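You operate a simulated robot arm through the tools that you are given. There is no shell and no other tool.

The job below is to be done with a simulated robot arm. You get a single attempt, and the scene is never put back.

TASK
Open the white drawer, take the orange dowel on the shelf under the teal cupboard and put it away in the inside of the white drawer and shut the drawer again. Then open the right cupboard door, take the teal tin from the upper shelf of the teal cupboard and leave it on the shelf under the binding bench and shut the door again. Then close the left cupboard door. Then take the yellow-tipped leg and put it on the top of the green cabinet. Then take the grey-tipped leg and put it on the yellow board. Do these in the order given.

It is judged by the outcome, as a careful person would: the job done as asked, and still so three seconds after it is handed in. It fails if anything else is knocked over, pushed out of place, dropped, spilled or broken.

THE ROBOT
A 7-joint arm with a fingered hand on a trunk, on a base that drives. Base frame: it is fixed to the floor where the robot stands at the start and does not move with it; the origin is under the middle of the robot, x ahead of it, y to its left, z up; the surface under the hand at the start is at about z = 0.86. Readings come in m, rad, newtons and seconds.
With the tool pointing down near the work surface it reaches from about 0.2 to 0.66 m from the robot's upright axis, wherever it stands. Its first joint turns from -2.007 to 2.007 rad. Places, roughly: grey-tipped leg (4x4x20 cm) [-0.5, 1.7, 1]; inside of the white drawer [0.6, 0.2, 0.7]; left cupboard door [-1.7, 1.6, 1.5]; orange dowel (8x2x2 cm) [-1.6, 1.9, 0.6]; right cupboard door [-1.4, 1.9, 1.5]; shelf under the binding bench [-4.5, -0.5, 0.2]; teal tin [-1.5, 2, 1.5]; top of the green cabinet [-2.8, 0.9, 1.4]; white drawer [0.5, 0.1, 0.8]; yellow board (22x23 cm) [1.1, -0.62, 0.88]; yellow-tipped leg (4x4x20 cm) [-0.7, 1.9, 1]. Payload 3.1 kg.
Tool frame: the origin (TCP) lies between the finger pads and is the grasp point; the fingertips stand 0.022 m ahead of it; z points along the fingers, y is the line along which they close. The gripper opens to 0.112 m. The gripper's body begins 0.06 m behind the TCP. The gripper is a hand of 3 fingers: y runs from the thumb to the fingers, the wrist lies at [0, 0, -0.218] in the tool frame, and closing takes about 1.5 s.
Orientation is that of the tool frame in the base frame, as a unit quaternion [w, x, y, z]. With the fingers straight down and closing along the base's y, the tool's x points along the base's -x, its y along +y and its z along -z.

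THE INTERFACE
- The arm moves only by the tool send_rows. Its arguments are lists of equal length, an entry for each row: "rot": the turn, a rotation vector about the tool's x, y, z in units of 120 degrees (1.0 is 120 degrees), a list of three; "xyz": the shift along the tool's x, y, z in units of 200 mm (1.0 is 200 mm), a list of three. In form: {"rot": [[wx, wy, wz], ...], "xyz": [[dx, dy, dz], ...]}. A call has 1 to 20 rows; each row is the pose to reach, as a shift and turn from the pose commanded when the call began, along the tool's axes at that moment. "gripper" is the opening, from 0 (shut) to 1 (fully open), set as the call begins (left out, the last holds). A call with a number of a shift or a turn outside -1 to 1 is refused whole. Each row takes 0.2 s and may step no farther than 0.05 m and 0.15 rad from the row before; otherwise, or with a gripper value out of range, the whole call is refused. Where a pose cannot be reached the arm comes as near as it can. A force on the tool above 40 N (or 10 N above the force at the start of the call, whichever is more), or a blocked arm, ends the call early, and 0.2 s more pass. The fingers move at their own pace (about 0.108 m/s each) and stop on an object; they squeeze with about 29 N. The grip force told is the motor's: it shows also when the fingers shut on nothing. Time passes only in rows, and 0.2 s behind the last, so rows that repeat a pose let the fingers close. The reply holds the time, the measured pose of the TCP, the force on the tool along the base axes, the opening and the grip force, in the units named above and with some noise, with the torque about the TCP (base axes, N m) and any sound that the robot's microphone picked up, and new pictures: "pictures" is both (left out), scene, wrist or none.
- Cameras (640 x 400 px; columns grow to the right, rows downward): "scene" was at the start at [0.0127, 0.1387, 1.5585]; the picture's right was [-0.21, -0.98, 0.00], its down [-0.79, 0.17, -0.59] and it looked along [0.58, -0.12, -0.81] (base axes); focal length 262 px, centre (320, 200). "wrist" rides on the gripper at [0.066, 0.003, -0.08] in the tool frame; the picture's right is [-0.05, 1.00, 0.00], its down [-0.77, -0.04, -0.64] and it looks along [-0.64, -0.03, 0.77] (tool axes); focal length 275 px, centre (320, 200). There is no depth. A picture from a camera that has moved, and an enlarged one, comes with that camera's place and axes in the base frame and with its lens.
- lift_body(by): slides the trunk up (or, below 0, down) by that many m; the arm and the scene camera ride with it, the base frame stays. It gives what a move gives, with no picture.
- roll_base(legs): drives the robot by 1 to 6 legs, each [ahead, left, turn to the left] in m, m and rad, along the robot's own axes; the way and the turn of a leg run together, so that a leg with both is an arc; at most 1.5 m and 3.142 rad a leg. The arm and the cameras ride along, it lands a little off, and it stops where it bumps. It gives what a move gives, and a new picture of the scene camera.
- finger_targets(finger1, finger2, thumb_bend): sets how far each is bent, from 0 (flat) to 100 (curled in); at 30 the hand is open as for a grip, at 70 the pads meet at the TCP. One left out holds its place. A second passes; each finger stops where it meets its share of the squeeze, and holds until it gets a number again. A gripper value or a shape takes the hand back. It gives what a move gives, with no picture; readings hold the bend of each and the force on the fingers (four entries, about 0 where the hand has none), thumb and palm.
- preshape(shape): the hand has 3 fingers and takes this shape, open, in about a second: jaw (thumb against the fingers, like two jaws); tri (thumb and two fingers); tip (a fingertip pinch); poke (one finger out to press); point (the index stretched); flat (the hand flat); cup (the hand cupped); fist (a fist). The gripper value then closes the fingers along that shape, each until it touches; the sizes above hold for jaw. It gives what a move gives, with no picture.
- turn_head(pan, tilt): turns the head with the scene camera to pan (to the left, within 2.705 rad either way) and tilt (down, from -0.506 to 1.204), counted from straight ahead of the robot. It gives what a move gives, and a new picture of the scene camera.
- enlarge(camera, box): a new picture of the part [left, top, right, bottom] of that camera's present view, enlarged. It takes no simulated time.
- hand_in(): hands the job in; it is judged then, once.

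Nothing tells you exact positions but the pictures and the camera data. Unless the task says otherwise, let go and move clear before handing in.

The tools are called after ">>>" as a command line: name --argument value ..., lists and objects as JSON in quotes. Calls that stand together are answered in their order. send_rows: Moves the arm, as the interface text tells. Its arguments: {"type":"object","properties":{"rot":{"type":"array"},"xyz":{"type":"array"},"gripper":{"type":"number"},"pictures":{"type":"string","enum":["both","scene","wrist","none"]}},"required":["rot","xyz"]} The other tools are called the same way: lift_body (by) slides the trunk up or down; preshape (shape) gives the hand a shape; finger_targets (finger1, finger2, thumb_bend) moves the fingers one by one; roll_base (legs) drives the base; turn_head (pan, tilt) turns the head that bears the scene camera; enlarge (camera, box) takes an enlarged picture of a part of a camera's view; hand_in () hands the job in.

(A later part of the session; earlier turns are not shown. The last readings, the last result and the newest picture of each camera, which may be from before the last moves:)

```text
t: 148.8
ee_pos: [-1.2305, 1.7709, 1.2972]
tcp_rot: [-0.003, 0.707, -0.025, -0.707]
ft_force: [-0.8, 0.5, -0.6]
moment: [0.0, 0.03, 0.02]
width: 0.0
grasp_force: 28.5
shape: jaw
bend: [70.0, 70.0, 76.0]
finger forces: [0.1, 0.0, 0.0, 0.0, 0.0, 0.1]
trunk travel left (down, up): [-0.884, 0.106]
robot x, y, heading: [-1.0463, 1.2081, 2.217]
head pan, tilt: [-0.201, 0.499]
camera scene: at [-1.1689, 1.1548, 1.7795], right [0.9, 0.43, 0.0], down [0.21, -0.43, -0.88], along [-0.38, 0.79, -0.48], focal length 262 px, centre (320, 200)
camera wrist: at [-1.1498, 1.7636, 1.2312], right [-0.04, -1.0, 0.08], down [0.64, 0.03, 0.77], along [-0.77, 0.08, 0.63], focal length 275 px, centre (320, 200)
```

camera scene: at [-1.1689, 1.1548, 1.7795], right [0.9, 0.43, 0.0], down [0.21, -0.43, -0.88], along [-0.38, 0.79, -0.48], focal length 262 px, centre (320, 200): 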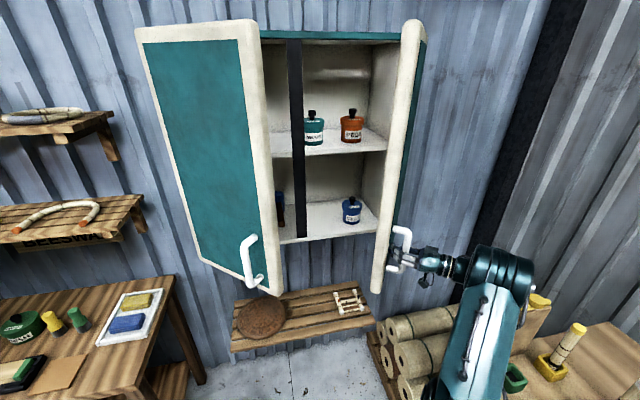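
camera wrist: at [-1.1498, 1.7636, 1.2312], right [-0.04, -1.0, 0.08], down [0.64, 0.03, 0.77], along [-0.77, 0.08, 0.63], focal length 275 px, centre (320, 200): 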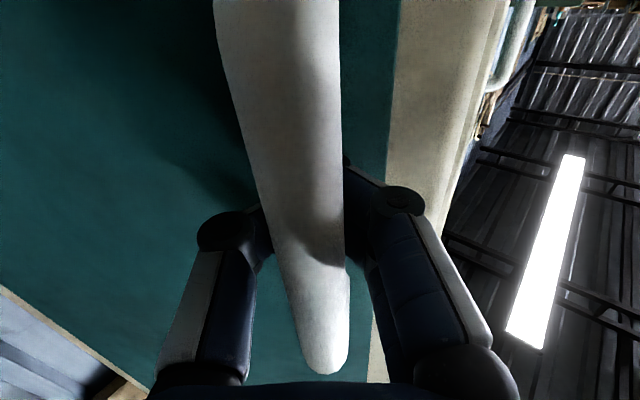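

The door is open about 64°, and I now see the teal tin beside a red tin on the upper shelf. I'll release the handle, back off, and then push the door wider from its inner side.

>>> send_rows --rot '[[0, 0, 0], [0, 0, 0], [0, 0, 0], [0, 0, 0], [0, 0, 0], [0, 0, 0], [0, 0, 0], [0, 0, 0]]' --xyz '[[0, 0, 0], [0, 0, 0], [0, 0, 0], [0, 0, 0], [0, 0, 0], [0, 0, 0], [0, 0, 0], [0, 0, 0]]' --gripper 1.0 --pictures "none"

>>> send_rows --rot '[[0, 0, 0], [0, 0, 0], [0, 0, 0], [0, 0, 0]]' --xyz '[[0, 0, -0.12], [0, 0, -0.25], [0, 0, -0.38], [0, 0, -0.5]]' --pictures "both"

```text
t: 150.6
ee_pos: [-1.2314, 1.7713, 1.2973]
tcp_rot: [-0.006, 0.707, -0.026, -0.707]
ft_force: [-0.4, 0.9, 0.4]
moment: [0.01, -0.01, 0.0]
width: 0.112
grasp_force: 0.2
shape: jaw
bend: [30.0, 30.0, 30.0]
finger forces: [0.0, 0.0, 0.0, 0.0, 0.1, 0.0]
trunk travel left (down, up): [-0.884, 0.106]
robot x, y, heading: [-1.0465, 1.2101, 2.219]
head pan, tilt: [-0.201, 0.499]
```

```text
t: 151.6
ee_pos: [-1.1298, 1.7661, 1.2985]
tcp_rot: [-0.005, 0.707, -0.025, -0.707]
ft_force: [-0.3, -0.3, -0.3]
moment: [0.01, -0.06, 0.0]
width: 0.112
grasp_force: 0.0
shape: jaw
bend: [30.0, 30.0, 30.0]
finger forces: [0.0, 0.1, 0.1, 0.1, 0.0, 0.1]
trunk travel left (down, up): [-0.884, 0.106]
robot x, y, heading: [-1.0469, 1.2103, 2.217]
head pan, tilt: [-0.201, 0.499]
camera scene: at [-1.1689, 1.1536, 1.7795], right [0.9, 0.43, 0.0], down [0.21, -0.43, -0.88], along [-0.38, 0.79, -0.48], focal length 262 px, centre (320, 200)
camera wrist: at [-1.0502, 1.7584, 1.232], right [-0.04, -1.0, 0.07], down [0.64, 0.03, 0.77], along [-0.77, 0.08, 0.63], focal length 275 px, centre (320, 200)
```

scene: 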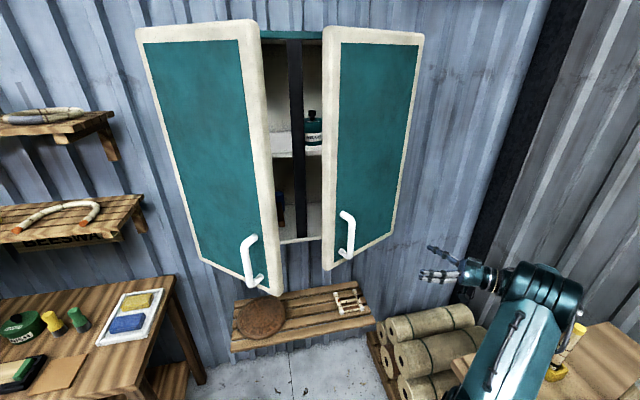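
wrist: 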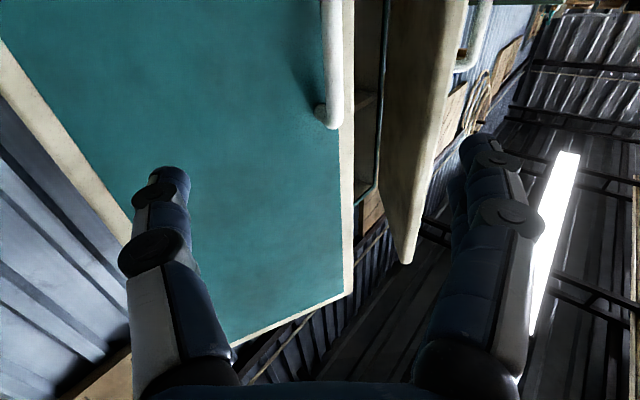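

After release the door swung partly back. I'll check whether it is still moving.

>>> send_rows --rot '[[0, 0, 0], [0, 0, 0], [0, 0, 0], [0, 0, 0], [0, 0, 0]]' --xyz '[[0, 0, 0], [0, 0, 0], [0, 0, 0], [0, 0, 0], [0, 0, 0]]' --pictures "scene"

```text
t: 152.8
ee_pos: [-1.1315, 1.7662, 1.2982]
tcp_rot: [-0.005, 0.707, -0.025, -0.707]
ft_force: [-0.3, -0.3, 0.5]
moment: [0.01, -0.01, -0.01]
width: 0.112
grasp_force: 0.0
shape: jaw
bend: [30.0, 30.0, 30.0]
finger forces: [0.0, 0.0, 0.1, 0.0, 0.0, 0.0]
trunk travel left (down, up): [-0.884, 0.106]
robot x, y, heading: [-1.0483, 1.2124, 2.215]
head pan, tilt: [-0.201, 0.499]
camera scene: at [-1.1706, 1.1538, 1.7793], right [0.9, 0.43, 0.0], down [0.21, -0.43, -0.88], along [-0.38, 0.79, -0.48], focal length 262 px, centre (320, 200)
```

scene: 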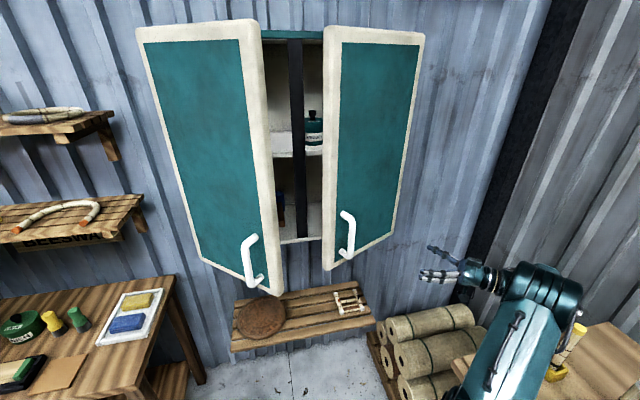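

The door rests at about 30°, so it swings freely. I'll back the base off a little and re-aim the hand straight at the gap between the two doors, fingers closed, to push the right door from inside.

>>> roll_base --legs '[[-0.2, 0, 0]]'

>>> send_rows --rot '[[0.053, 0, 0], [0.106, 0, 0], [0.159, 0, 0], [0.2125, 0, 0], [0.2125, 0, 0]]' --xyz '[[0, 0.05, 0.15], [0, 0.1, 0.35], [0, 0.15, 0.55], [0, 0.2, 0.75], [0, 0.2, 0.95]]' --gripper 0 --pictures "scene"

```text
t: 154.5
ee_pos: [-1.009, 1.6024, 1.2978]
tcp_rot: [-0.004, 0.707, -0.024, -0.707]
ft_force: [-0.7, -0.2, 0.3]
moment: [0.0, 0.01, 0.0]
width: 0.1117
grasp_force: 0.0
shape: jaw
bend: [30.0, 30.0, 30.0]
finger forces: [0.1, 0.0, 0.1, 0.1, 0.1, 0.0]
trunk travel left (down, up): [-0.884, 0.106]
robot x, y, heading: [-0.9232, 1.0464, 2.217]
head pan, tilt: [-0.201, 0.499]
camera scene: at [-1.0459, 0.9885, 1.7793], right [0.9, 0.43, 0.0], down [0.21, -0.43, -0.88], along [-0.38, 0.79, -0.48], focal length 262 px, centre (320, 200)
```

scene: 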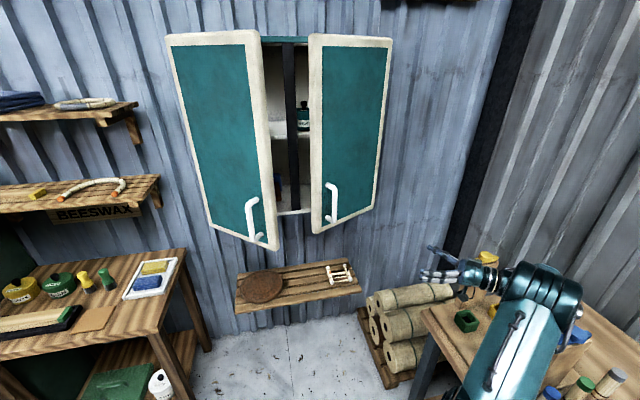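

```text
t: 155.7
ee_pos: [-1.1998, 1.5703, 1.2998]
tcp_rot: [-0.161, 0.689, -0.18, -0.683]
ft_force: [-0.8, -0.7, -0.2]
moment: [-0.04, -0.02, 0.03]
width: 0.0
grasp_force: 29.4
shape: jaw
bend: [67.0, 67.0, 76.0]
finger forces: [0.0, 0.0, 0.1, 0.0, 0.0, 0.0]
trunk travel left (down, up): [-0.884, 0.106]
robot x, y, heading: [-0.9235, 1.0469, 2.22]
head pan, tilt: [-0.201, 0.499]
camera scene: at [-1.0481, 0.9891, 1.7792], right [0.9, 0.43, 0.0], down [0.21, -0.43, -0.88], along [-0.38, 0.79, -0.48], focal length 262 px, centre (320, 200)
```

scene: 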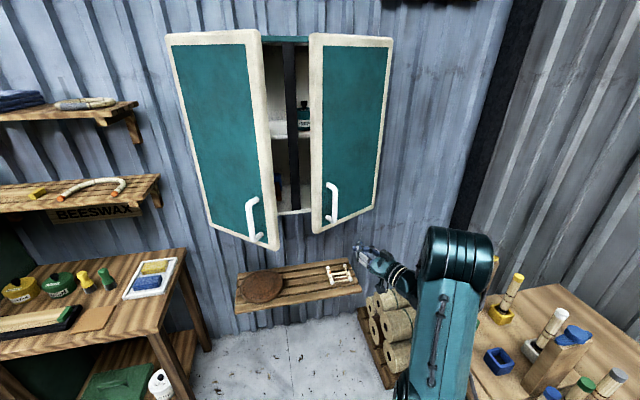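

The hand is half turned and clear of both doors. I'll finish turning it to point straight at the gap.

>>> send_rows --rot '[[0.045, 0, 0], [0.09, 0, 0], [0.135, 0, 0], [0.18, 0, 0], [0.2117, 0, 0]]' --xyz '[[0, 0.1, 0.14], [0, 0.2, 0.28], [0, 0.31, 0.42], [0, 0.42, 0.57], [0, 0.519, 0.71]]' --gripper 0 --pictures "both"

>>> enlarge --camera "scene" --box '[160, 20, 420, 270]'

```text
t: 156.9
ee_pos: [-1.377, 1.5424, 1.2996]
tcp_rot: [-0.309, 0.637, -0.326, -0.627]
ft_force: [0.6, 0.6, 0.7]
moment: [0.0, 0.01, 0.0]
width: 0.0002
grasp_force: 29.0
shape: jaw
bend: [67.0, 67.0, 76.0]
finger forces: [0.1, 0.0, 0.1, 0.0, 0.0, 0.1]
trunk travel left (down, up): [-0.884, 0.106]
robot x, y, heading: [-0.9194, 1.0433, 2.215]
head pan, tilt: [-0.201, 0.499]
camera scene: at [-1.0481, 0.9874, 1.7791], right [0.9, 0.43, 0.0], down [0.21, -0.43, -0.88], along [-0.38, 0.79, -0.48], focal length 262 px, centre (320, 200)
camera wrist: at [-1.3313, 1.4757, 1.2341], right [-0.8, -0.6, 0.06], down [0.41, -0.47, 0.79], along [-0.44, 0.65, 0.62], focal length 275 px, centre (320, 200)
```

scene: 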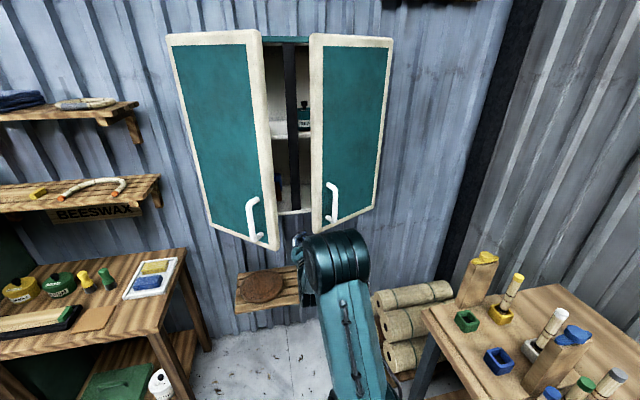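
wrist: 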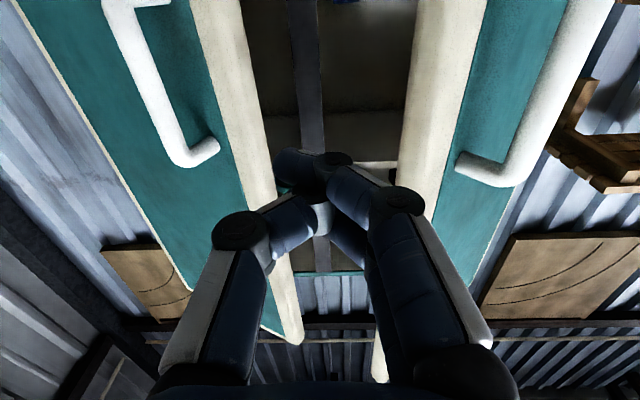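

```text
1.60 times, centred on (290, 145) of scene
camera zoom: at [-1.0481, 0.9874, 1.7791], right [0.9, 0.43, 0.0], down [0.21, -0.43, -0.88], along [-0.38, 0.79, -0.48], focal length 419 px, centre (368, 288)
```

zoom: 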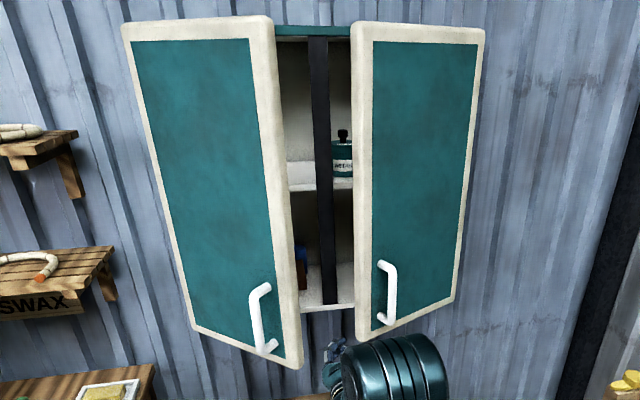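

The hand is aligned with the middle of the gap between the doors. I'll roll forward half the way and look again.

>>> roll_base --legs '[[0.13, 0, 0]]'

>>> enlarge --camera "wrist" --box '[0, 0, 640, 400]'

```text
t: 158.2
ee_pos: [-1.4545, 1.6464, 1.2998]
tcp_rot: [-0.307, 0.637, -0.325, -0.628]
ft_force: [-0.8, -0.3, 0.3]
moment: [-0.01, 0.0, 0.0]
width: 0.0001
grasp_force: 29.2
shape: jaw
bend: [67.0, 67.0, 76.0]
finger forces: [0.0, 0.0, 0.0, 0.1, 0.0, 0.1]
trunk travel left (down, up): [-0.884, 0.106]
robot x, y, heading: [-0.9997, 1.1497, 2.223]
head pan, tilt: [-0.201, 0.499]
camera scene: at [-1.1241, 1.0913, 1.7794], right [0.9, 0.43, 0.0], down [0.21, -0.43, -0.88], along [-0.38, 0.79, -0.48], focal length 262 px, centre (320, 200)
```

scene: 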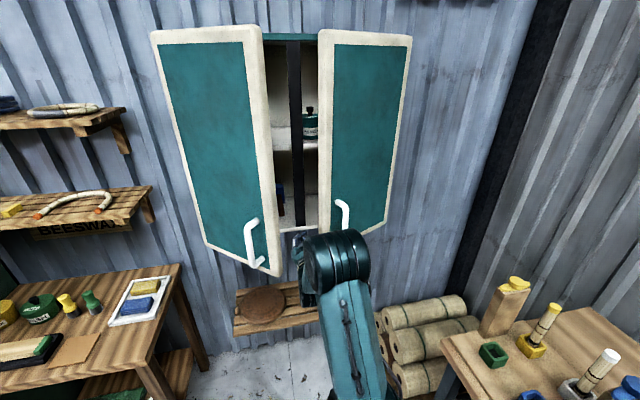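

```text
1.00 times, centred on (320, 200) of wrist (not enlarged: the box is as wide or as high as the picture)
camera zoom: at [-1.4093, 1.5791, 1.2349], right [-0.8, -0.6, 0.06], down [0.41, -0.47, 0.78], along [-0.44, 0.65, 0.62], focal length 275 px, centre (320, 200)
```

zoom: 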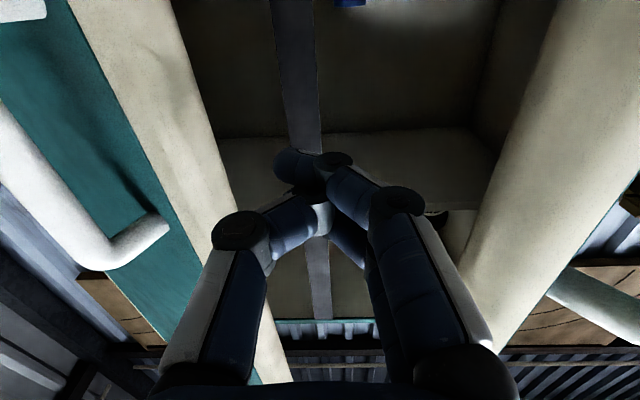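

The gap is only about 12 cm, tight for the hand in this roll. I'll roll the hand 90° so its narrow side faces the doors, with the wrist camera on the left.

>>> send_rows --rot '[[0, 0, 0.068], [0, 0, 0.136], [0, 0, 0.205], [0, 0, 0.273], [0, 0, 0.341], [0, 0, 0.409], [0, 0, 0.477], [0, 0, 0.545], [0, 0, 0.614], [0, 0, 0.682], [0, 0, 0.75]]' --xyz '[[0, 0, -0.08], [0, 0, -0.16], [0, 0, -0.2], [0, 0, -0.2], [0, 0, -0.2], [0, 0, -0.2], [0, 0, -0.2], [0, 0, -0.2], [0, 0, -0.2], [0, 0, -0.2], [0, 0, -0.2]]' --gripper 0 --pictures "both"

```text
t: 160.6
ee_pos: [-1.4315, 1.6144, 1.2985]
tcp_rot: [-0.228, -0.22, 0.681, 0.661]
ft_force: [-0.2, -1.0, 0.4]
moment: [0.0, -0.01, 0.02]
width: 0.0
grasp_force: 28.8
shape: jaw
bend: [67.0, 67.0, 76.0]
finger forces: [0.0, 0.1, 0.0, 0.0, 0.1, 0.0]
trunk travel left (down, up): [-0.884, 0.106]
robot x, y, heading: [-1.0034, 1.1504, 2.216]
head pan, tilt: [-0.201, 0.499]
camera scene: at [-1.1249, 1.0922, 1.7793], right [0.9, 0.43, 0.0], down [0.21, -0.43, -0.88], along [-0.38, 0.79, -0.48], focal length 262 px, centre (320, 200)
camera wrist: at [-1.4357, 1.5114, 1.3055], right [0.04, 0.06, 1.0], down [1.0, -0.05, -0.04], along [0.04, 1.0, -0.06], focal length 275 px, centre (320, 200)
```

scene: 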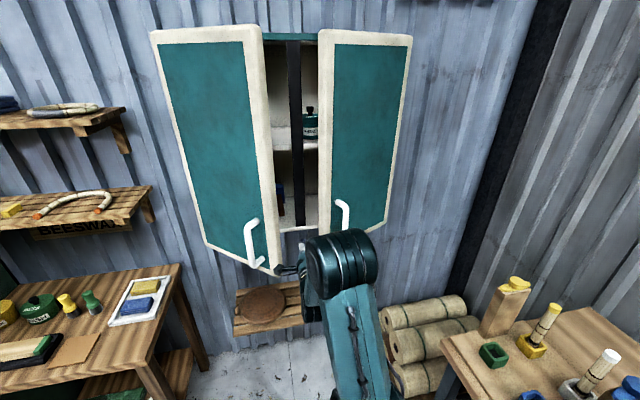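
wrist: 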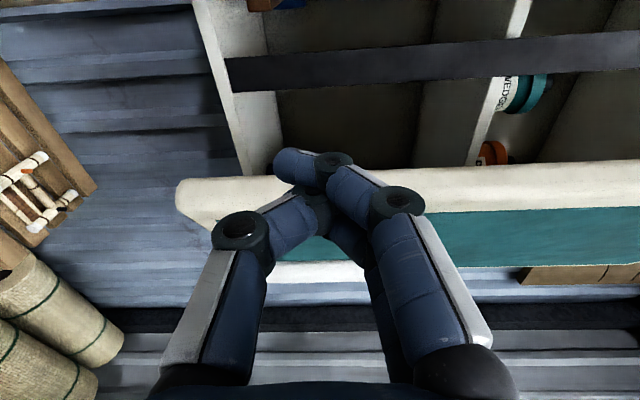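

Now the hand's narrow side faces the gap. I'll roll forward so the fingers pass inside the edge of the right door.

>>> roll_base --legs '[[0.16, 0, 0]]'

>>> enlarge --camera "wrist" --box '[0, 0, 640, 400]'

```text
t: 161.8
ee_pos: [-1.4886, 1.7009, 1.297]
tcp_rot: [-0.223, -0.217, 0.683, 0.66]
ft_force: [0.7, -0.2, 0.2]
moment: [0.03, 0.01, -0.01]
width: 0.0
grasp_force: 28.7
shape: jaw
bend: [67.0, 67.0, 76.0]
finger forces: [0.0, 0.0, 0.0, 0.0, 0.0, 0.0]
trunk travel left (down, up): [-0.884, 0.106]
robot x, y, heading: [-1.0568, 1.2297, 2.222]
head pan, tilt: [-0.201, 0.499]
stopped in leg 1: the force on the tool passed its limit at 223 N (the readings are from after the stop); the commanded pose is now the measured one
camera scene: at [-1.186, 1.1769, 1.7795], right [0.9, 0.43, 0.0], down [0.21, -0.43, -0.88], along [-0.38, 0.79, -0.48], focal length 262 px, centre (320, 200)
```

scene: 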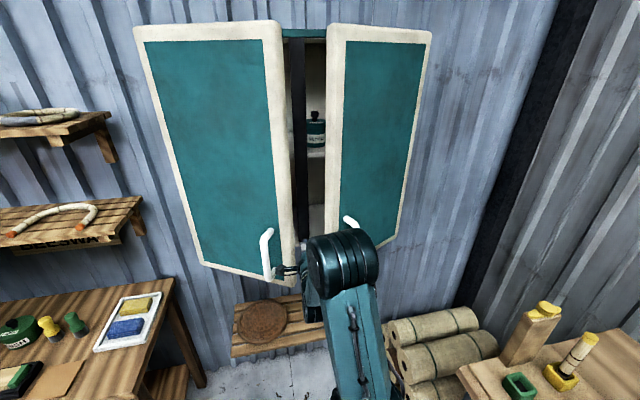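

```text
1.00 times, centred on (320, 200) of wrist (not enlarged: the box is as wide or as high as the picture)
camera zoom: at [-1.4933, 1.5972, 1.3034], right [0.04, 0.06, 1.0], down [1.0, -0.06, -0.03], along [0.06, 1.0, -0.06], focal length 275 px, centre (320, 200)
```

zoom: 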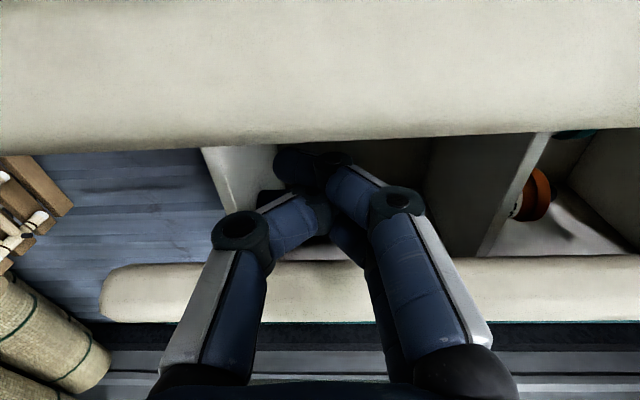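

The wrist camera touched the left door's edge and nudged that door a little toward closed; the fingers are already inside the right door's edge. I'll sweep the hand to the right to push the right door open.

>>> send_rows --rot '[[0, 0, 0], [0, 0, 0], [0, 0, 0], [0, 0, 0], [0, 0, 0]]' --xyz '[[-0.1, 0, -0.01], [-0.22, 0, -0.02], [-0.35, 0, -0.02], [-0.48, 0, -0.02], [-0.6, 0, -0.02]]' --gripper 0 --pictures "both"

```text
t: 162.7
ee_pos: [-1.4365, 1.7212, 1.3015]
tcp_rot: [-0.24, -0.235, 0.673, 0.659]
ft_force: [-16.0, -38.1, 12.6]
moment: [-0.45, 0.28, 0.15]
width: 0.0
grasp_force: 29.4
shape: jaw
bend: [67.0, 73.0, 76.0]
finger forces: [0.0, 43.5, 0.1, 0.1, 0.0, 0.1]
trunk travel left (down, up): [-0.884, 0.106]
robot x, y, heading: [-1.0619, 1.2261, 2.23]
head pan, tilt: [-0.201, 0.499]
stopped in row 4: the force on the tool passed its limit at 51 N (the readings are from after the stop); the commanded pose is now the measured one
camera scene: at [-1.1867, 1.161, 1.7792], right [0.9, 0.44, 0.0], down [0.21, -0.42, -0.88], along [-0.39, 0.79, -0.47], focal length 262 px, centre (320, 200)
camera wrist: at [-1.4369, 1.6188, 1.3062], right [0.03, 0.05, 1.0], down [1.0, 0.0, -0.03], along [0.0, 1.0, -0.05], focal length 275 px, centre (320, 200)
```

scene: 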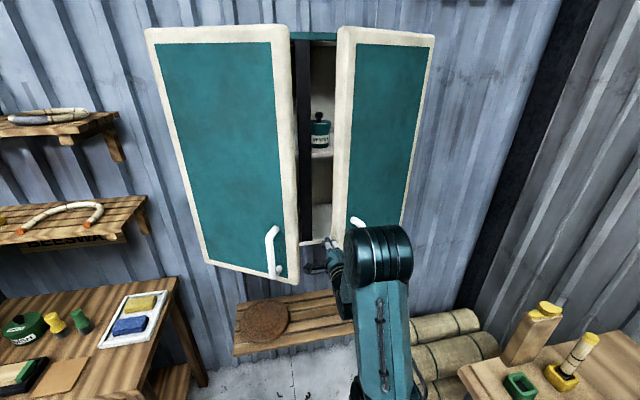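
wrist: 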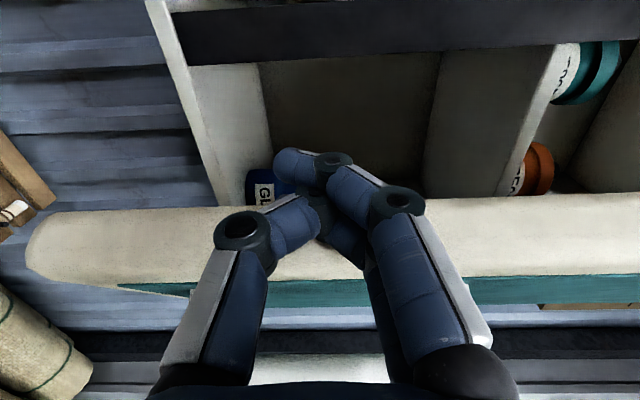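

Pushing on the door's end face only loads the hinge. The tight spot is the left door, so I'll back off, nudge the left door somewhat toward closed (not shut) above its handle, and then get the fingers properly inside the right door.

>>> send_rows --rot '[[0, 0, 0], [0, 0, 0]]' --xyz '[[0.1, 0, -0.02], [0.2, 0, -0.04]]' --pictures "none"

>>> roll_base --legs '[[-0.16, 0, -0.015]]'

>>> send_rows --rot '[[0, 0, 0], [0, 0, 0], [0, 0, 0], [0, 0, 0]]' --xyz '[[0.15, 0.18, 0], [0.3, 0.36, 0], [0.45, 0.54, 0], [0.6, 0.75, 0]]' --pictures "both"

```text
t: 163.3
ee_pos: [-1.4534, 1.7039, 1.2984]
tcp_rot: [-0.229, -0.225, 0.68, 0.66]
ft_force: [-0.3, -1.0, 0.5]
moment: [0.01, 0.02, -0.06]
width: 0.0
grasp_force: 28.9
shape: jaw
bend: [67.0, 69.0, 76.0]
finger forces: [0.0, 0.0, 0.1, 0.0, 0.0, 0.1]
trunk travel left (down, up): [-0.884, 0.106]
robot x, y, heading: [-1.0635, 1.229, 2.221]
head pan, tilt: [-0.201, 0.499]
```

```text
t: 164.7
ee_pos: [-1.3497, 1.5846, 1.2977]
tcp_rot: [-0.226, -0.22, 0.682, 0.66]
ft_force: [0.1, 0.1, -0.8]
moment: [-0.02, -0.02, -0.01]
width: 0.0
grasp_force: 28.7
shape: jaw
bend: [67.0, 69.0, 76.0]
finger forces: [0.0, 0.0, 0.0, 0.0, 0.0, 0.0]
trunk travel left (down, up): [-0.884, 0.106]
robot x, y, heading: [-0.9683, 1.0982, 2.206]
head pan, tilt: [-0.201, 0.499]
camera scene: at [-1.0912, 1.0459, 1.7793], right [0.91, 0.42, 0.0], down [0.2, -0.43, -0.88], along [-0.37, 0.8, -0.48], focal length 262 px, centre (320, 200)
```

scene: 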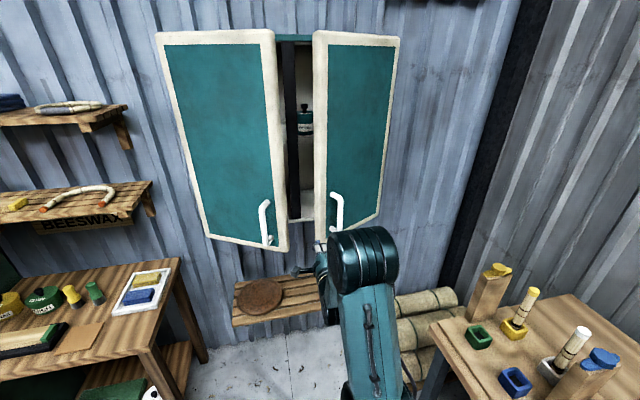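

```text
refused: row 4 steps farther than a row can; nothing moved
```

I'll raise the hand above handle height and shift it in front of the left door.

>>> send_rows --rot '[[0, 0, 0], [0, 0, 0], [0, 0, 0], [0, 0, 0], [0, 0, 0]]' --xyz '[[0.13, 0.15, 0], [0.26, 0.3, 0], [0.39, 0.45, 0], [0.52, 0.6, 0], [0.65, 0.75, 0]]' --pictures "both"

```text
t: 165.9
ee_pos: [-1.4532, 1.5077, 1.4507]
tcp_rot: [-0.227, -0.22, 0.681, 0.661]
ft_force: [-0.1, -0.2, -0.3]
moment: [-0.01, 0.0, -0.02]
width: 0.0
grasp_force: 28.5
shape: jaw
bend: [67.0, 69.0, 76.0]
finger forces: [0.0, 0.0, 0.0, 0.0, 0.1, 0.0]
trunk travel left (down, up): [-0.884, 0.106]
robot x, y, heading: [-0.9654, 1.1036, 2.209]
head pan, tilt: [-0.201, 0.499]
camera scene: at [-1.0912, 1.0427, 1.7792], right [0.91, 0.42, 0.0], down [0.2, -0.43, -0.88], along [-0.37, 0.8, -0.48], focal length 262 px, centre (320, 200)
camera wrist: at [-1.4592, 1.404, 1.457], right [0.04, 0.06, 1.0], down [1.0, -0.05, -0.03], along [0.05, 1.0, -0.06], focal length 275 px, centre (320, 200)
```

scene: 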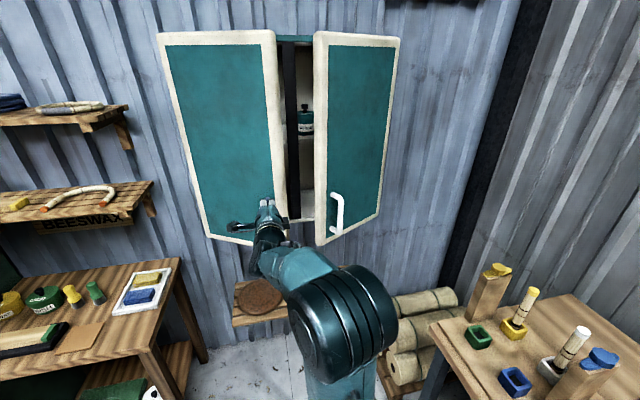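
wrist: 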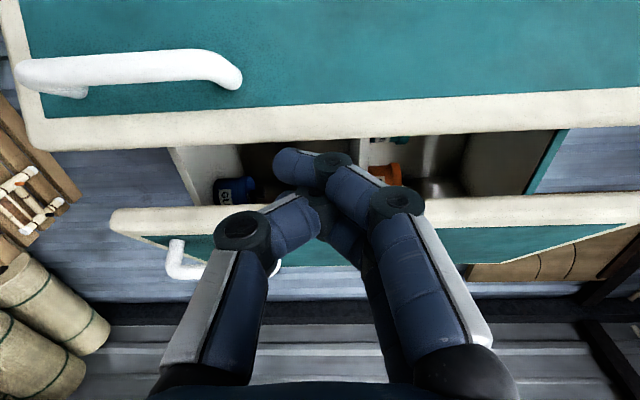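

The hand faces the left door's panel above its handle. I'll roll up a little and then push slowly.

>>> roll_base --legs '[[0.1, 0, 0]]'

>>> send_rows --rot '[[0, 0, 0], [0, 0, 0], [0, 0, 0], [0, 0, 0], [0, 0, 0], [0, 0, 0], [0, 0, 0], [0, 0, 0], [0, 0, 0], [0, 0, 0]]' --xyz '[[0, 0, 0.08], [0, 0, 0.15], [0, 0, 0.21], [0, 0, 0.27], [0, 0, 0.33], [0, 0, 0.39], [0, 0, 0.45], [0, 0, 0.51], [0, 0, 0.57], [0, 0, 0.63]]' --pictures "both"

```text
t: 167.1
ee_pos: [-1.5143, 1.5892, 1.4502]
tcp_rot: [-0.227, -0.22, 0.681, 0.661]
ft_force: [1.3, 0.5, -0.9]
moment: [-0.03, -0.01, 0.01]
width: 0.0
grasp_force: 29.2
shape: jaw
bend: [67.0, 69.0, 76.0]
finger forces: [0.0, 0.1, 0.0, 0.1, 0.1, 0.0]
trunk travel left (down, up): [-0.884, 0.106]
robot x, y, heading: [-1.0284, 1.1815, 2.204]
head pan, tilt: [-0.201, 0.499]
camera scene: at [-1.1502, 1.125, 1.7793], right [0.91, 0.42, 0.0], down [0.2, -0.43, -0.88], along [-0.37, 0.8, -0.48], focal length 262 px, centre (320, 200)
```

scene: 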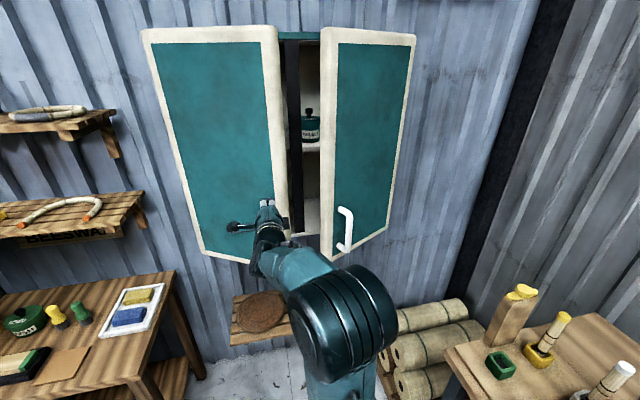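

```text
t: 169.3
ee_pos: [-1.5898, 1.6915, 1.4473]
tcp_rot: [-0.226, -0.22, 0.682, 0.66]
ft_force: [-0.6, 0.5, -0.3]
moment: [-0.02, 0.01, 0.0]
width: 0.0001
grasp_force: 29.1
shape: jaw
bend: [67.0, 69.0, 76.0]
finger forces: [0.1, 0.0, 0.1, 0.1, 0.0, 0.1]
trunk travel left (down, up): [-0.884, 0.106]
robot x, y, heading: [-1.0262, 1.1821, 2.213]
head pan, tilt: [-0.201, 0.499]
camera scene: at [-1.151, 1.1259, 1.7793], right [0.91, 0.42, 0.0], down [0.2, -0.43, -0.88], along [-0.37, 0.8, -0.48], focal length 262 px, centre (320, 200)
camera wrist: at [-1.5943, 1.5878, 1.453], right [0.04, 0.06, 1.0], down [1.0, -0.05, -0.03], along [0.05, 1.0, -0.06], focal length 275 px, centre (320, 200)
```

scene: 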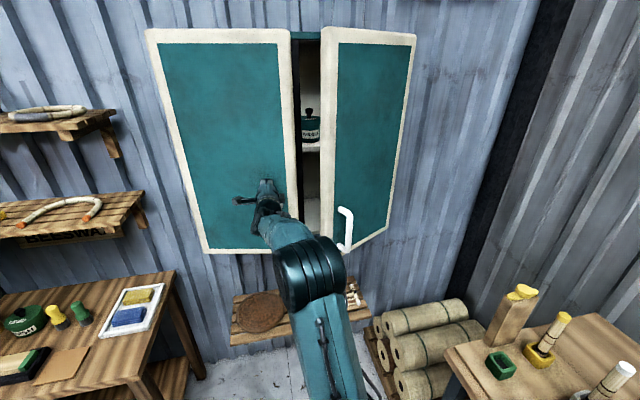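
wrist: 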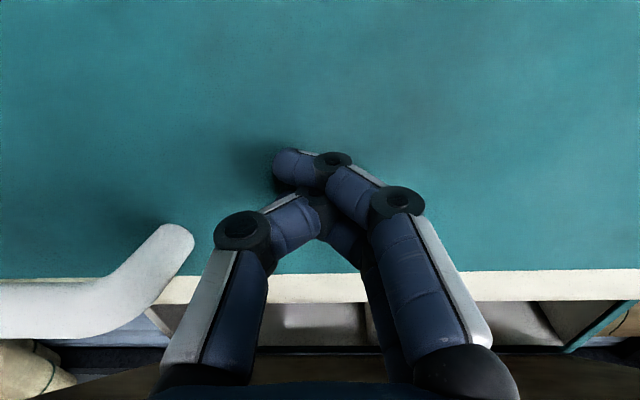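

The left door is now only slightly ajar (about 14°), leaving room. I'll retreat, shift right, and insert the fingers just inside the right door's edge.

>>> send_rows --rot '[[0, 0, 0], [0, 0, 0], [0, 0, 0], [0, 0, 0], [0, 0, 0], [0, 0, 0]]' --xyz '[[0, 0, -0.2], [0, 0, -0.4], [-0.15, 0, -0.5], [-0.3, 0, -0.5], [-0.45, 0, -0.5], [-0.6, 0, -0.5]]' --pictures "both"

```text
t: 170.7
ee_pos: [-1.4315, 1.6852, 1.4467]
tcp_rot: [-0.228, -0.219, 0.681, 0.66]
ft_force: [-0.5, 0.3, 0.0]
moment: [-0.01, 0.01, 0.01]
width: 0.0
grasp_force: 28.7
shape: jaw
bend: [67.0, 69.0, 76.0]
finger forces: [0.0, 0.0, 0.0, 0.1, 0.0, 0.1]
trunk travel left (down, up): [-0.884, 0.106]
robot x, y, heading: [-1.0249, 1.1833, 2.205]
head pan, tilt: [-0.201, 0.499]
camera scene: at [-1.148, 1.1271, 1.7796], right [0.91, 0.42, 0.0], down [0.2, -0.43, -0.88], along [-0.37, 0.8, -0.48], focal length 262 px, centre (320, 200)
camera wrist: at [-1.4359, 1.5807, 1.4533], right [0.04, 0.06, 1.0], down [1.0, -0.05, -0.03], along [0.05, 1.0, -0.06], focal length 275 px, centre (320, 200)
```

scene: 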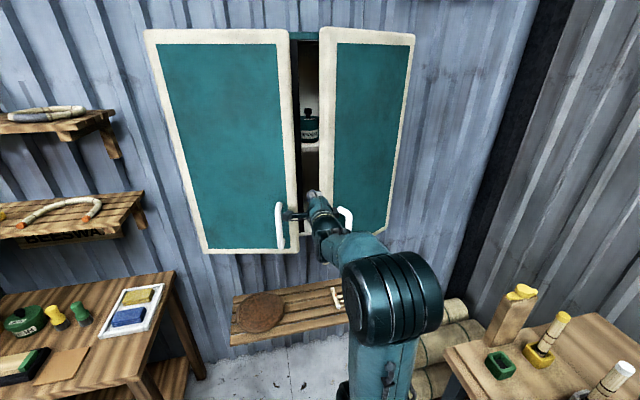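
wrist: 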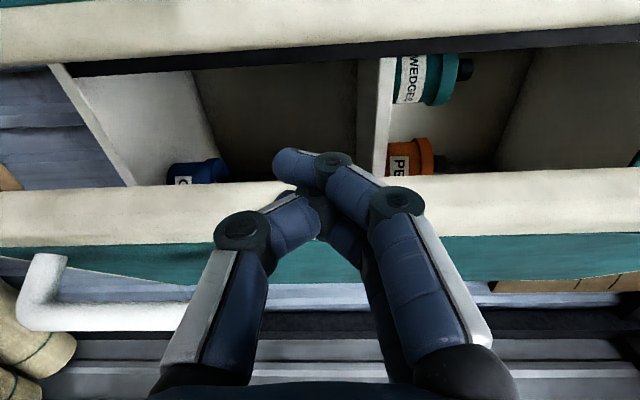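

The gap is clear on both sides of the hand. I'll insert the fingertips about 8 cm and then sweep right against the door's inner side.

>>> send_rows --rot '[[0, 0, 0], [0, 0, 0], [0, 0, 0], [0, 0, 0], [0, 0, 0], [0, 0, 0], [0, 0, 0]]' --xyz '[[0, 0, 0.15], [0, 0, 0.3], [0, 0, 0.42], [-0.08, 0, 0.42], [-0.18, 0, 0.42], [-0.28, 0, 0.42], [-0.38, 0, 0.42]]' --pictures "both"

```text
t: 172.0
ee_pos: [-1.4664, 1.7567, 1.4443]
tcp_rot: [-0.233, -0.237, 0.675, 0.658]
ft_force: [-13.7, -31.0, 1.0]
moment: [0.67, -0.35, -1.2]
width: 0.0001
grasp_force: 29.5
shape: jaw
bend: [67.0, 67.0, 76.0]
finger forces: [0.0, 29.6, 0.0, 0.0, 0.1, 0.0]
trunk travel left (down, up): [-0.884, 0.106]
robot x, y, heading: [-1.0247, 1.179, 2.213]
head pan, tilt: [-0.201, 0.499]
stopped in row 6: the force on the tool passed its limit at 48 N (the readings are from after the stop); the commanded pose is now the measured one
camera scene: at [-1.1524, 1.1159, 1.779], right [0.9, 0.43, 0.0], down [0.21, -0.43, -0.88], along [-0.38, 0.8, -0.48], focal length 262 px, centre (320, 200)
camera wrist: at [-1.4677, 1.653, 1.4499], right [0.02, 0.05, 1.0], down [1.0, -0.01, -0.02], along [0.01, 1.0, -0.05], focal length 275 px, centre (320, 200)
```

scene: 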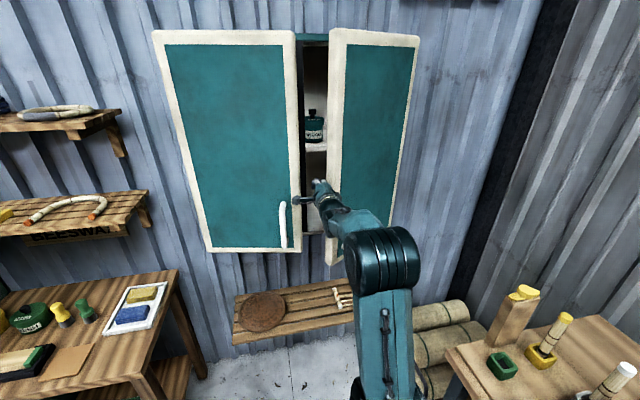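
wrist: 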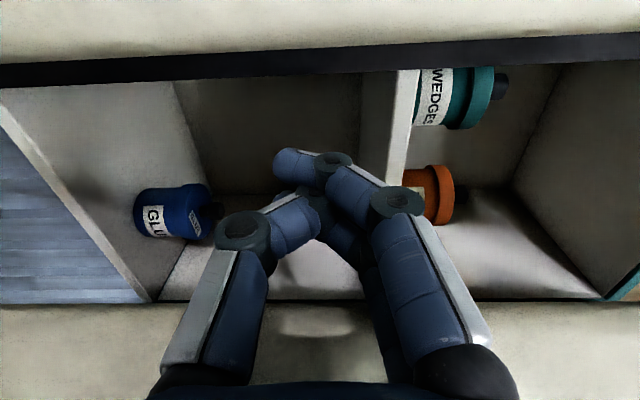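

Friction at the door's corner jammed a straight sideways push. I'll instead sweep along the door edge's own arc, right and back toward me, so the door swings open with the hand.

>>> send_rows --rot '[[0, 0, 0], [0, 0, 0], [0, 0, 0], [0, 0, 0], [0, 0, 0], [0, 0, 0], [0, 0, 0], [0, 0, 0], [0, 0, 0]]' --xyz '[[-0.0685, 0, -0.115], [-0.1465, 0, -0.2235], [-0.2335, 0, -0.325], [-0.3295, 0, -0.418], [-0.433, 0, -0.5025], [-0.5435, 0, -0.578], [-0.66, 0, -0.6435], [-0.782, 0, -0.698], [-0.908, 0, -0.742]]' --pictures "both"

```text
t: 174.0
ee_pos: [-1.2184, 1.7639, 1.4452]
tcp_rot: [-0.23, -0.229, 0.68, 0.658]
ft_force: [0.5, -0.6, 1.0]
moment: [0.03, 0.0, 0.03]
width: 0.0
grasp_force: 28.9
shape: jaw
bend: [67.0, 68.0, 76.0]
finger forces: [0.1, 0.0, 0.0, 0.0, 0.0, 0.0]
trunk travel left (down, up): [-0.884, 0.106]
robot x, y, heading: [-1.0181, 1.1792, 2.209]
head pan, tilt: [-0.201, 0.499]
camera scene: at [-1.1483, 1.1245, 1.7795], right [0.9, 0.43, 0.0], down [0.2, -0.43, -0.88], along [-0.38, 0.79, -0.48], focal length 262 px, centre (320, 200)
camera wrist: at [-1.2214, 1.6607, 1.4514], right [0.03, 0.06, 1.0], down [1.0, -0.03, -0.03], along [0.03, 1.0, -0.06], focal length 275 px, centre (320, 200)
```

scene: 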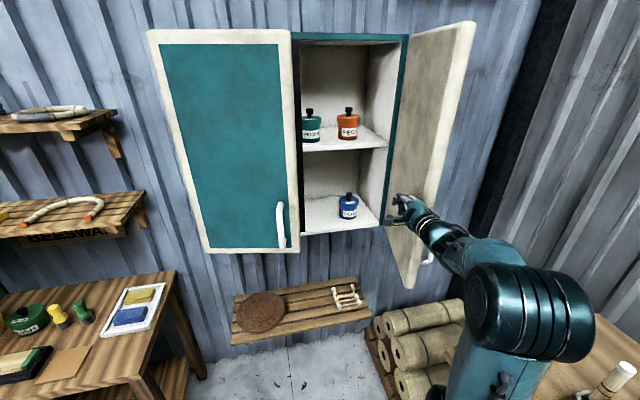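
wrist: 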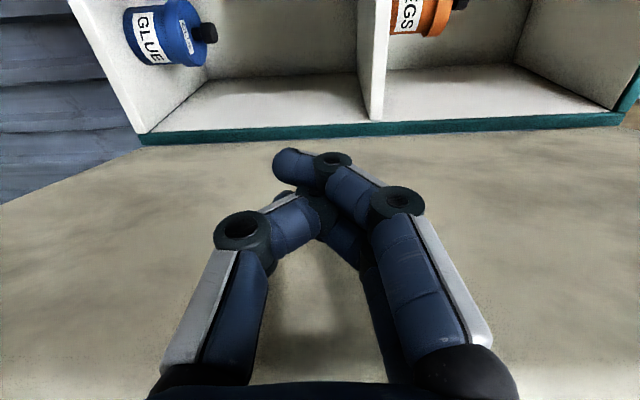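

The right door now stands wide open, showing the teal WEDGES tin, red PEGS tin and blue GLUE pot. I'll enlarge the tins to measure.

>>> enlarge --camera "scene" --box '[280, 80, 400, 160]'

>>> enlarge --camera "scene" --box '[380, 180, 640, 400]'

```text
5.00 times, centred on (340, 120) of scene
camera zoom: at [-1.1483, 1.1245, 1.7795], right [0.9, 0.43, 0.0], down [0.2, -0.43, -0.88], along [-0.38, 0.79, -0.48], focal length 1310 px, centre (220, 600)
```

zoom: 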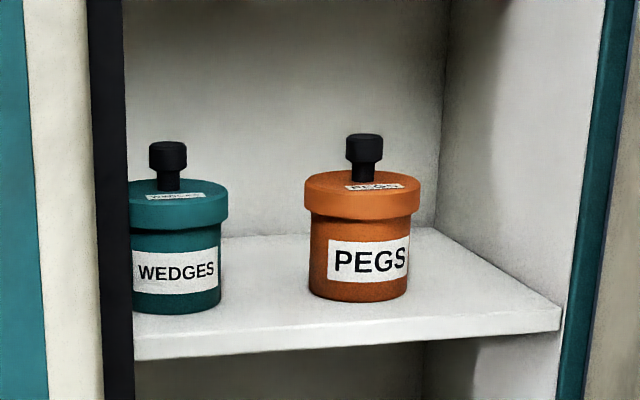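

```text
1.82 times, centred on (510, 290) of scene
camera zoom: at [-1.1483, 1.1245, 1.7795], right [0.9, 0.43, 0.0], down [0.2, -0.43, -0.88], along [-0.38, 0.79, -0.48], focal length 476 px, centre (-26, 36)
```

zoom: 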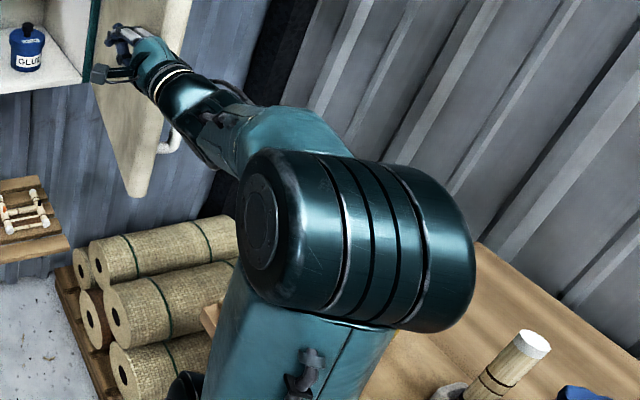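

The tin has a mushroom knob and stands right by the cupboard's centre post, so I'll take it by the knob, approaching obliquely from the right. First I'll roll the hand so it closes horizontally, move it left away from the door, and raise the trunk.

>>> send_rows --rot '[[0, 0, -0.068], [0, 0, -0.136], [0, 0, -0.205], [0, 0, -0.273], [0, 0, -0.341], [0, 0, -0.409], [0, 0, -0.477], [0, 0, -0.545], [0, 0, -0.614], [0, 0, -0.682], [0, 0, -0.75]]' --xyz '[[0.1, 0, -0.02], [0.2, 0, -0.04], [0.3, 0, -0.06], [0.4, 0, -0.08], [0.5, 0, -0.1], [0.5, 0, -0.1], [0.5, 0, -0.1], [0.5, 0, -0.1], [0.5, 0, -0.1], [0.5, 0, -0.1], [0.5, 0, -0.1]]' --pictures "none"

>>> lift_body --by 0.1

>>> turn_head --pan -0.2 --tilt 0.4

>>> enlarge --camera "wrist" --box '[0, 0, 640, 400]'

```text
t: 176.4
ee_pos: [-1.2874, 1.6862, 1.4463]
tcp_rot: [-0.303, 0.643, -0.317, -0.628]
ft_force: [-0.2, 0.2, -0.5]
moment: [0.0, 0.0, -0.02]
width: 0.0
grasp_force: 28.9
shape: jaw
bend: [67.0, 68.0, 76.0]
finger forces: [0.0, 0.0, 0.0, 0.0, 0.1, 0.0]
trunk travel left (down, up): [-0.884, 0.106]
robot x, y, heading: [-1.0226, 1.1793, 2.207]
head pan, tilt: [-0.201, 0.499]
```

```text
t: 177.8
ee_pos: [-1.2877, 1.6868, 1.5466]
tcp_rot: [-0.302, 0.643, -0.319, -0.628]
ft_force: [0.6, -0.8, -0.6]
moment: [-0.02, 0.0, 0.0]
width: 0.0001
grasp_force: 28.8
shape: jaw
bend: [67.0, 68.0, 76.0]
finger forces: [0.1, 0.0, 0.1, 0.0, 0.1, 0.0]
trunk travel left (down, up): [-0.984, 0.006]
robot x, y, heading: [-1.0218, 1.1796, 2.21]
head pan, tilt: [-0.201, 0.499]
```

```text
t: 178.4
ee_pos: [-1.2888, 1.6864, 1.5467]
tcp_rot: [-0.302, 0.642, -0.319, -0.628]
ft_force: [0.4, 0.6, 0.4]
moment: [0.03, -0.02, -0.03]
width: 0.0
grasp_force: 29.3
shape: jaw
bend: [67.0, 68.0, 76.0]
finger forces: [0.0, 0.0, 0.0, 0.0, 0.1, 0.1]
trunk travel left (down, up): [-0.984, 0.006]
robot x, y, heading: [-1.0253, 1.1813, 2.215]
head pan, tilt: [-0.201, 0.4]
camera scene: at [-1.1509, 1.1256, 1.8884], right [0.9, 0.43, 0.0], down [0.17, -0.35, -0.92], along [-0.39, 0.83, -0.39], focal length 262 px, centre (320, 200)
```

scene: 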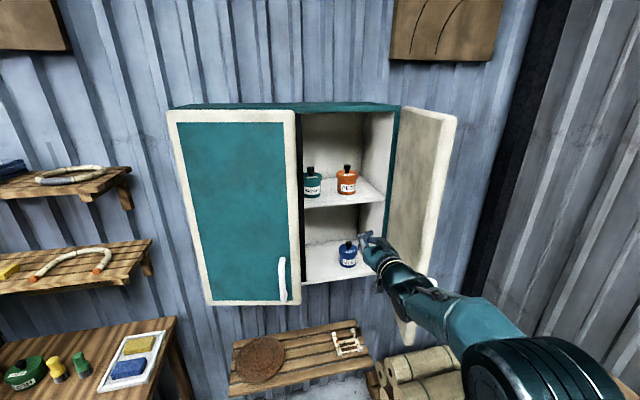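

```text
1.00 times, centred on (320, 200) of wrist (not enlarged: the box is as wide or as high as the picture)
camera zoom: at [-1.241, 1.6198, 1.4817], right [-0.79, -0.61, 0.06], down [0.41, -0.46, 0.79], along [-0.46, 0.65, 0.61], focal length 275 px, centre (320, 200)
```

zoom: 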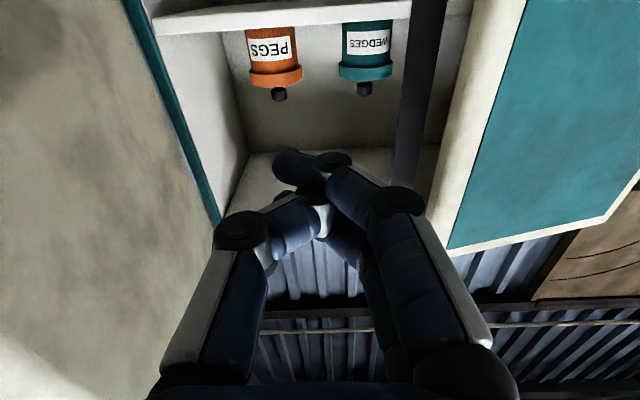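

The knob's position agrees from two cameras: about E–N offset giving [-1.565, 1.936], knob top z ≈ 1.627. I'll zoom the wrist view to see whether the centre post is a full partition.

>>> enlarge --camera "wrist" --box '[200, 0, 480, 175]'

>>> enlarge --camera "scene" --box '[270, 100, 430, 220]'

```text
2.29 times, centred on (340, 88) of wrist
camera zoom: at [-1.241, 1.6198, 1.4817], right [-0.79, -0.61, 0.06], down [0.41, -0.46, 0.79], along [-0.46, 0.65, 0.61], focal length 629 px, centre (274, 457)
```

zoom: 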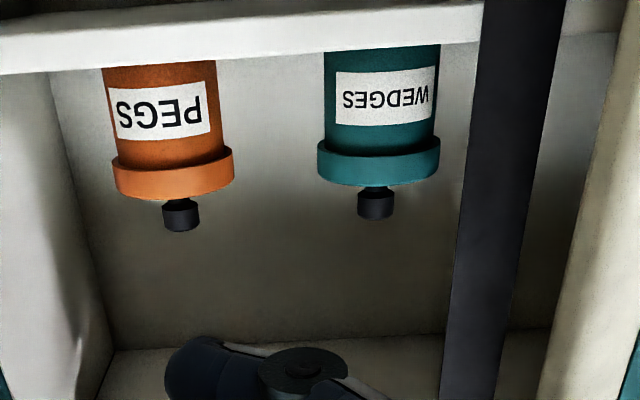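

```text
3.33 times, centred on (350, 160) of scene
camera zoom: at [-1.1509, 1.1256, 1.8884], right [0.9, 0.43, 0.0], down [0.17, -0.35, -0.92], along [-0.39, 0.83, -0.39], focal length 873 px, centre (220, 333)
```

zoom: 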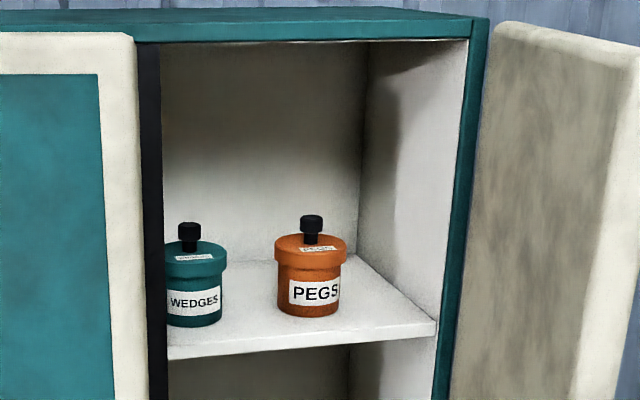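

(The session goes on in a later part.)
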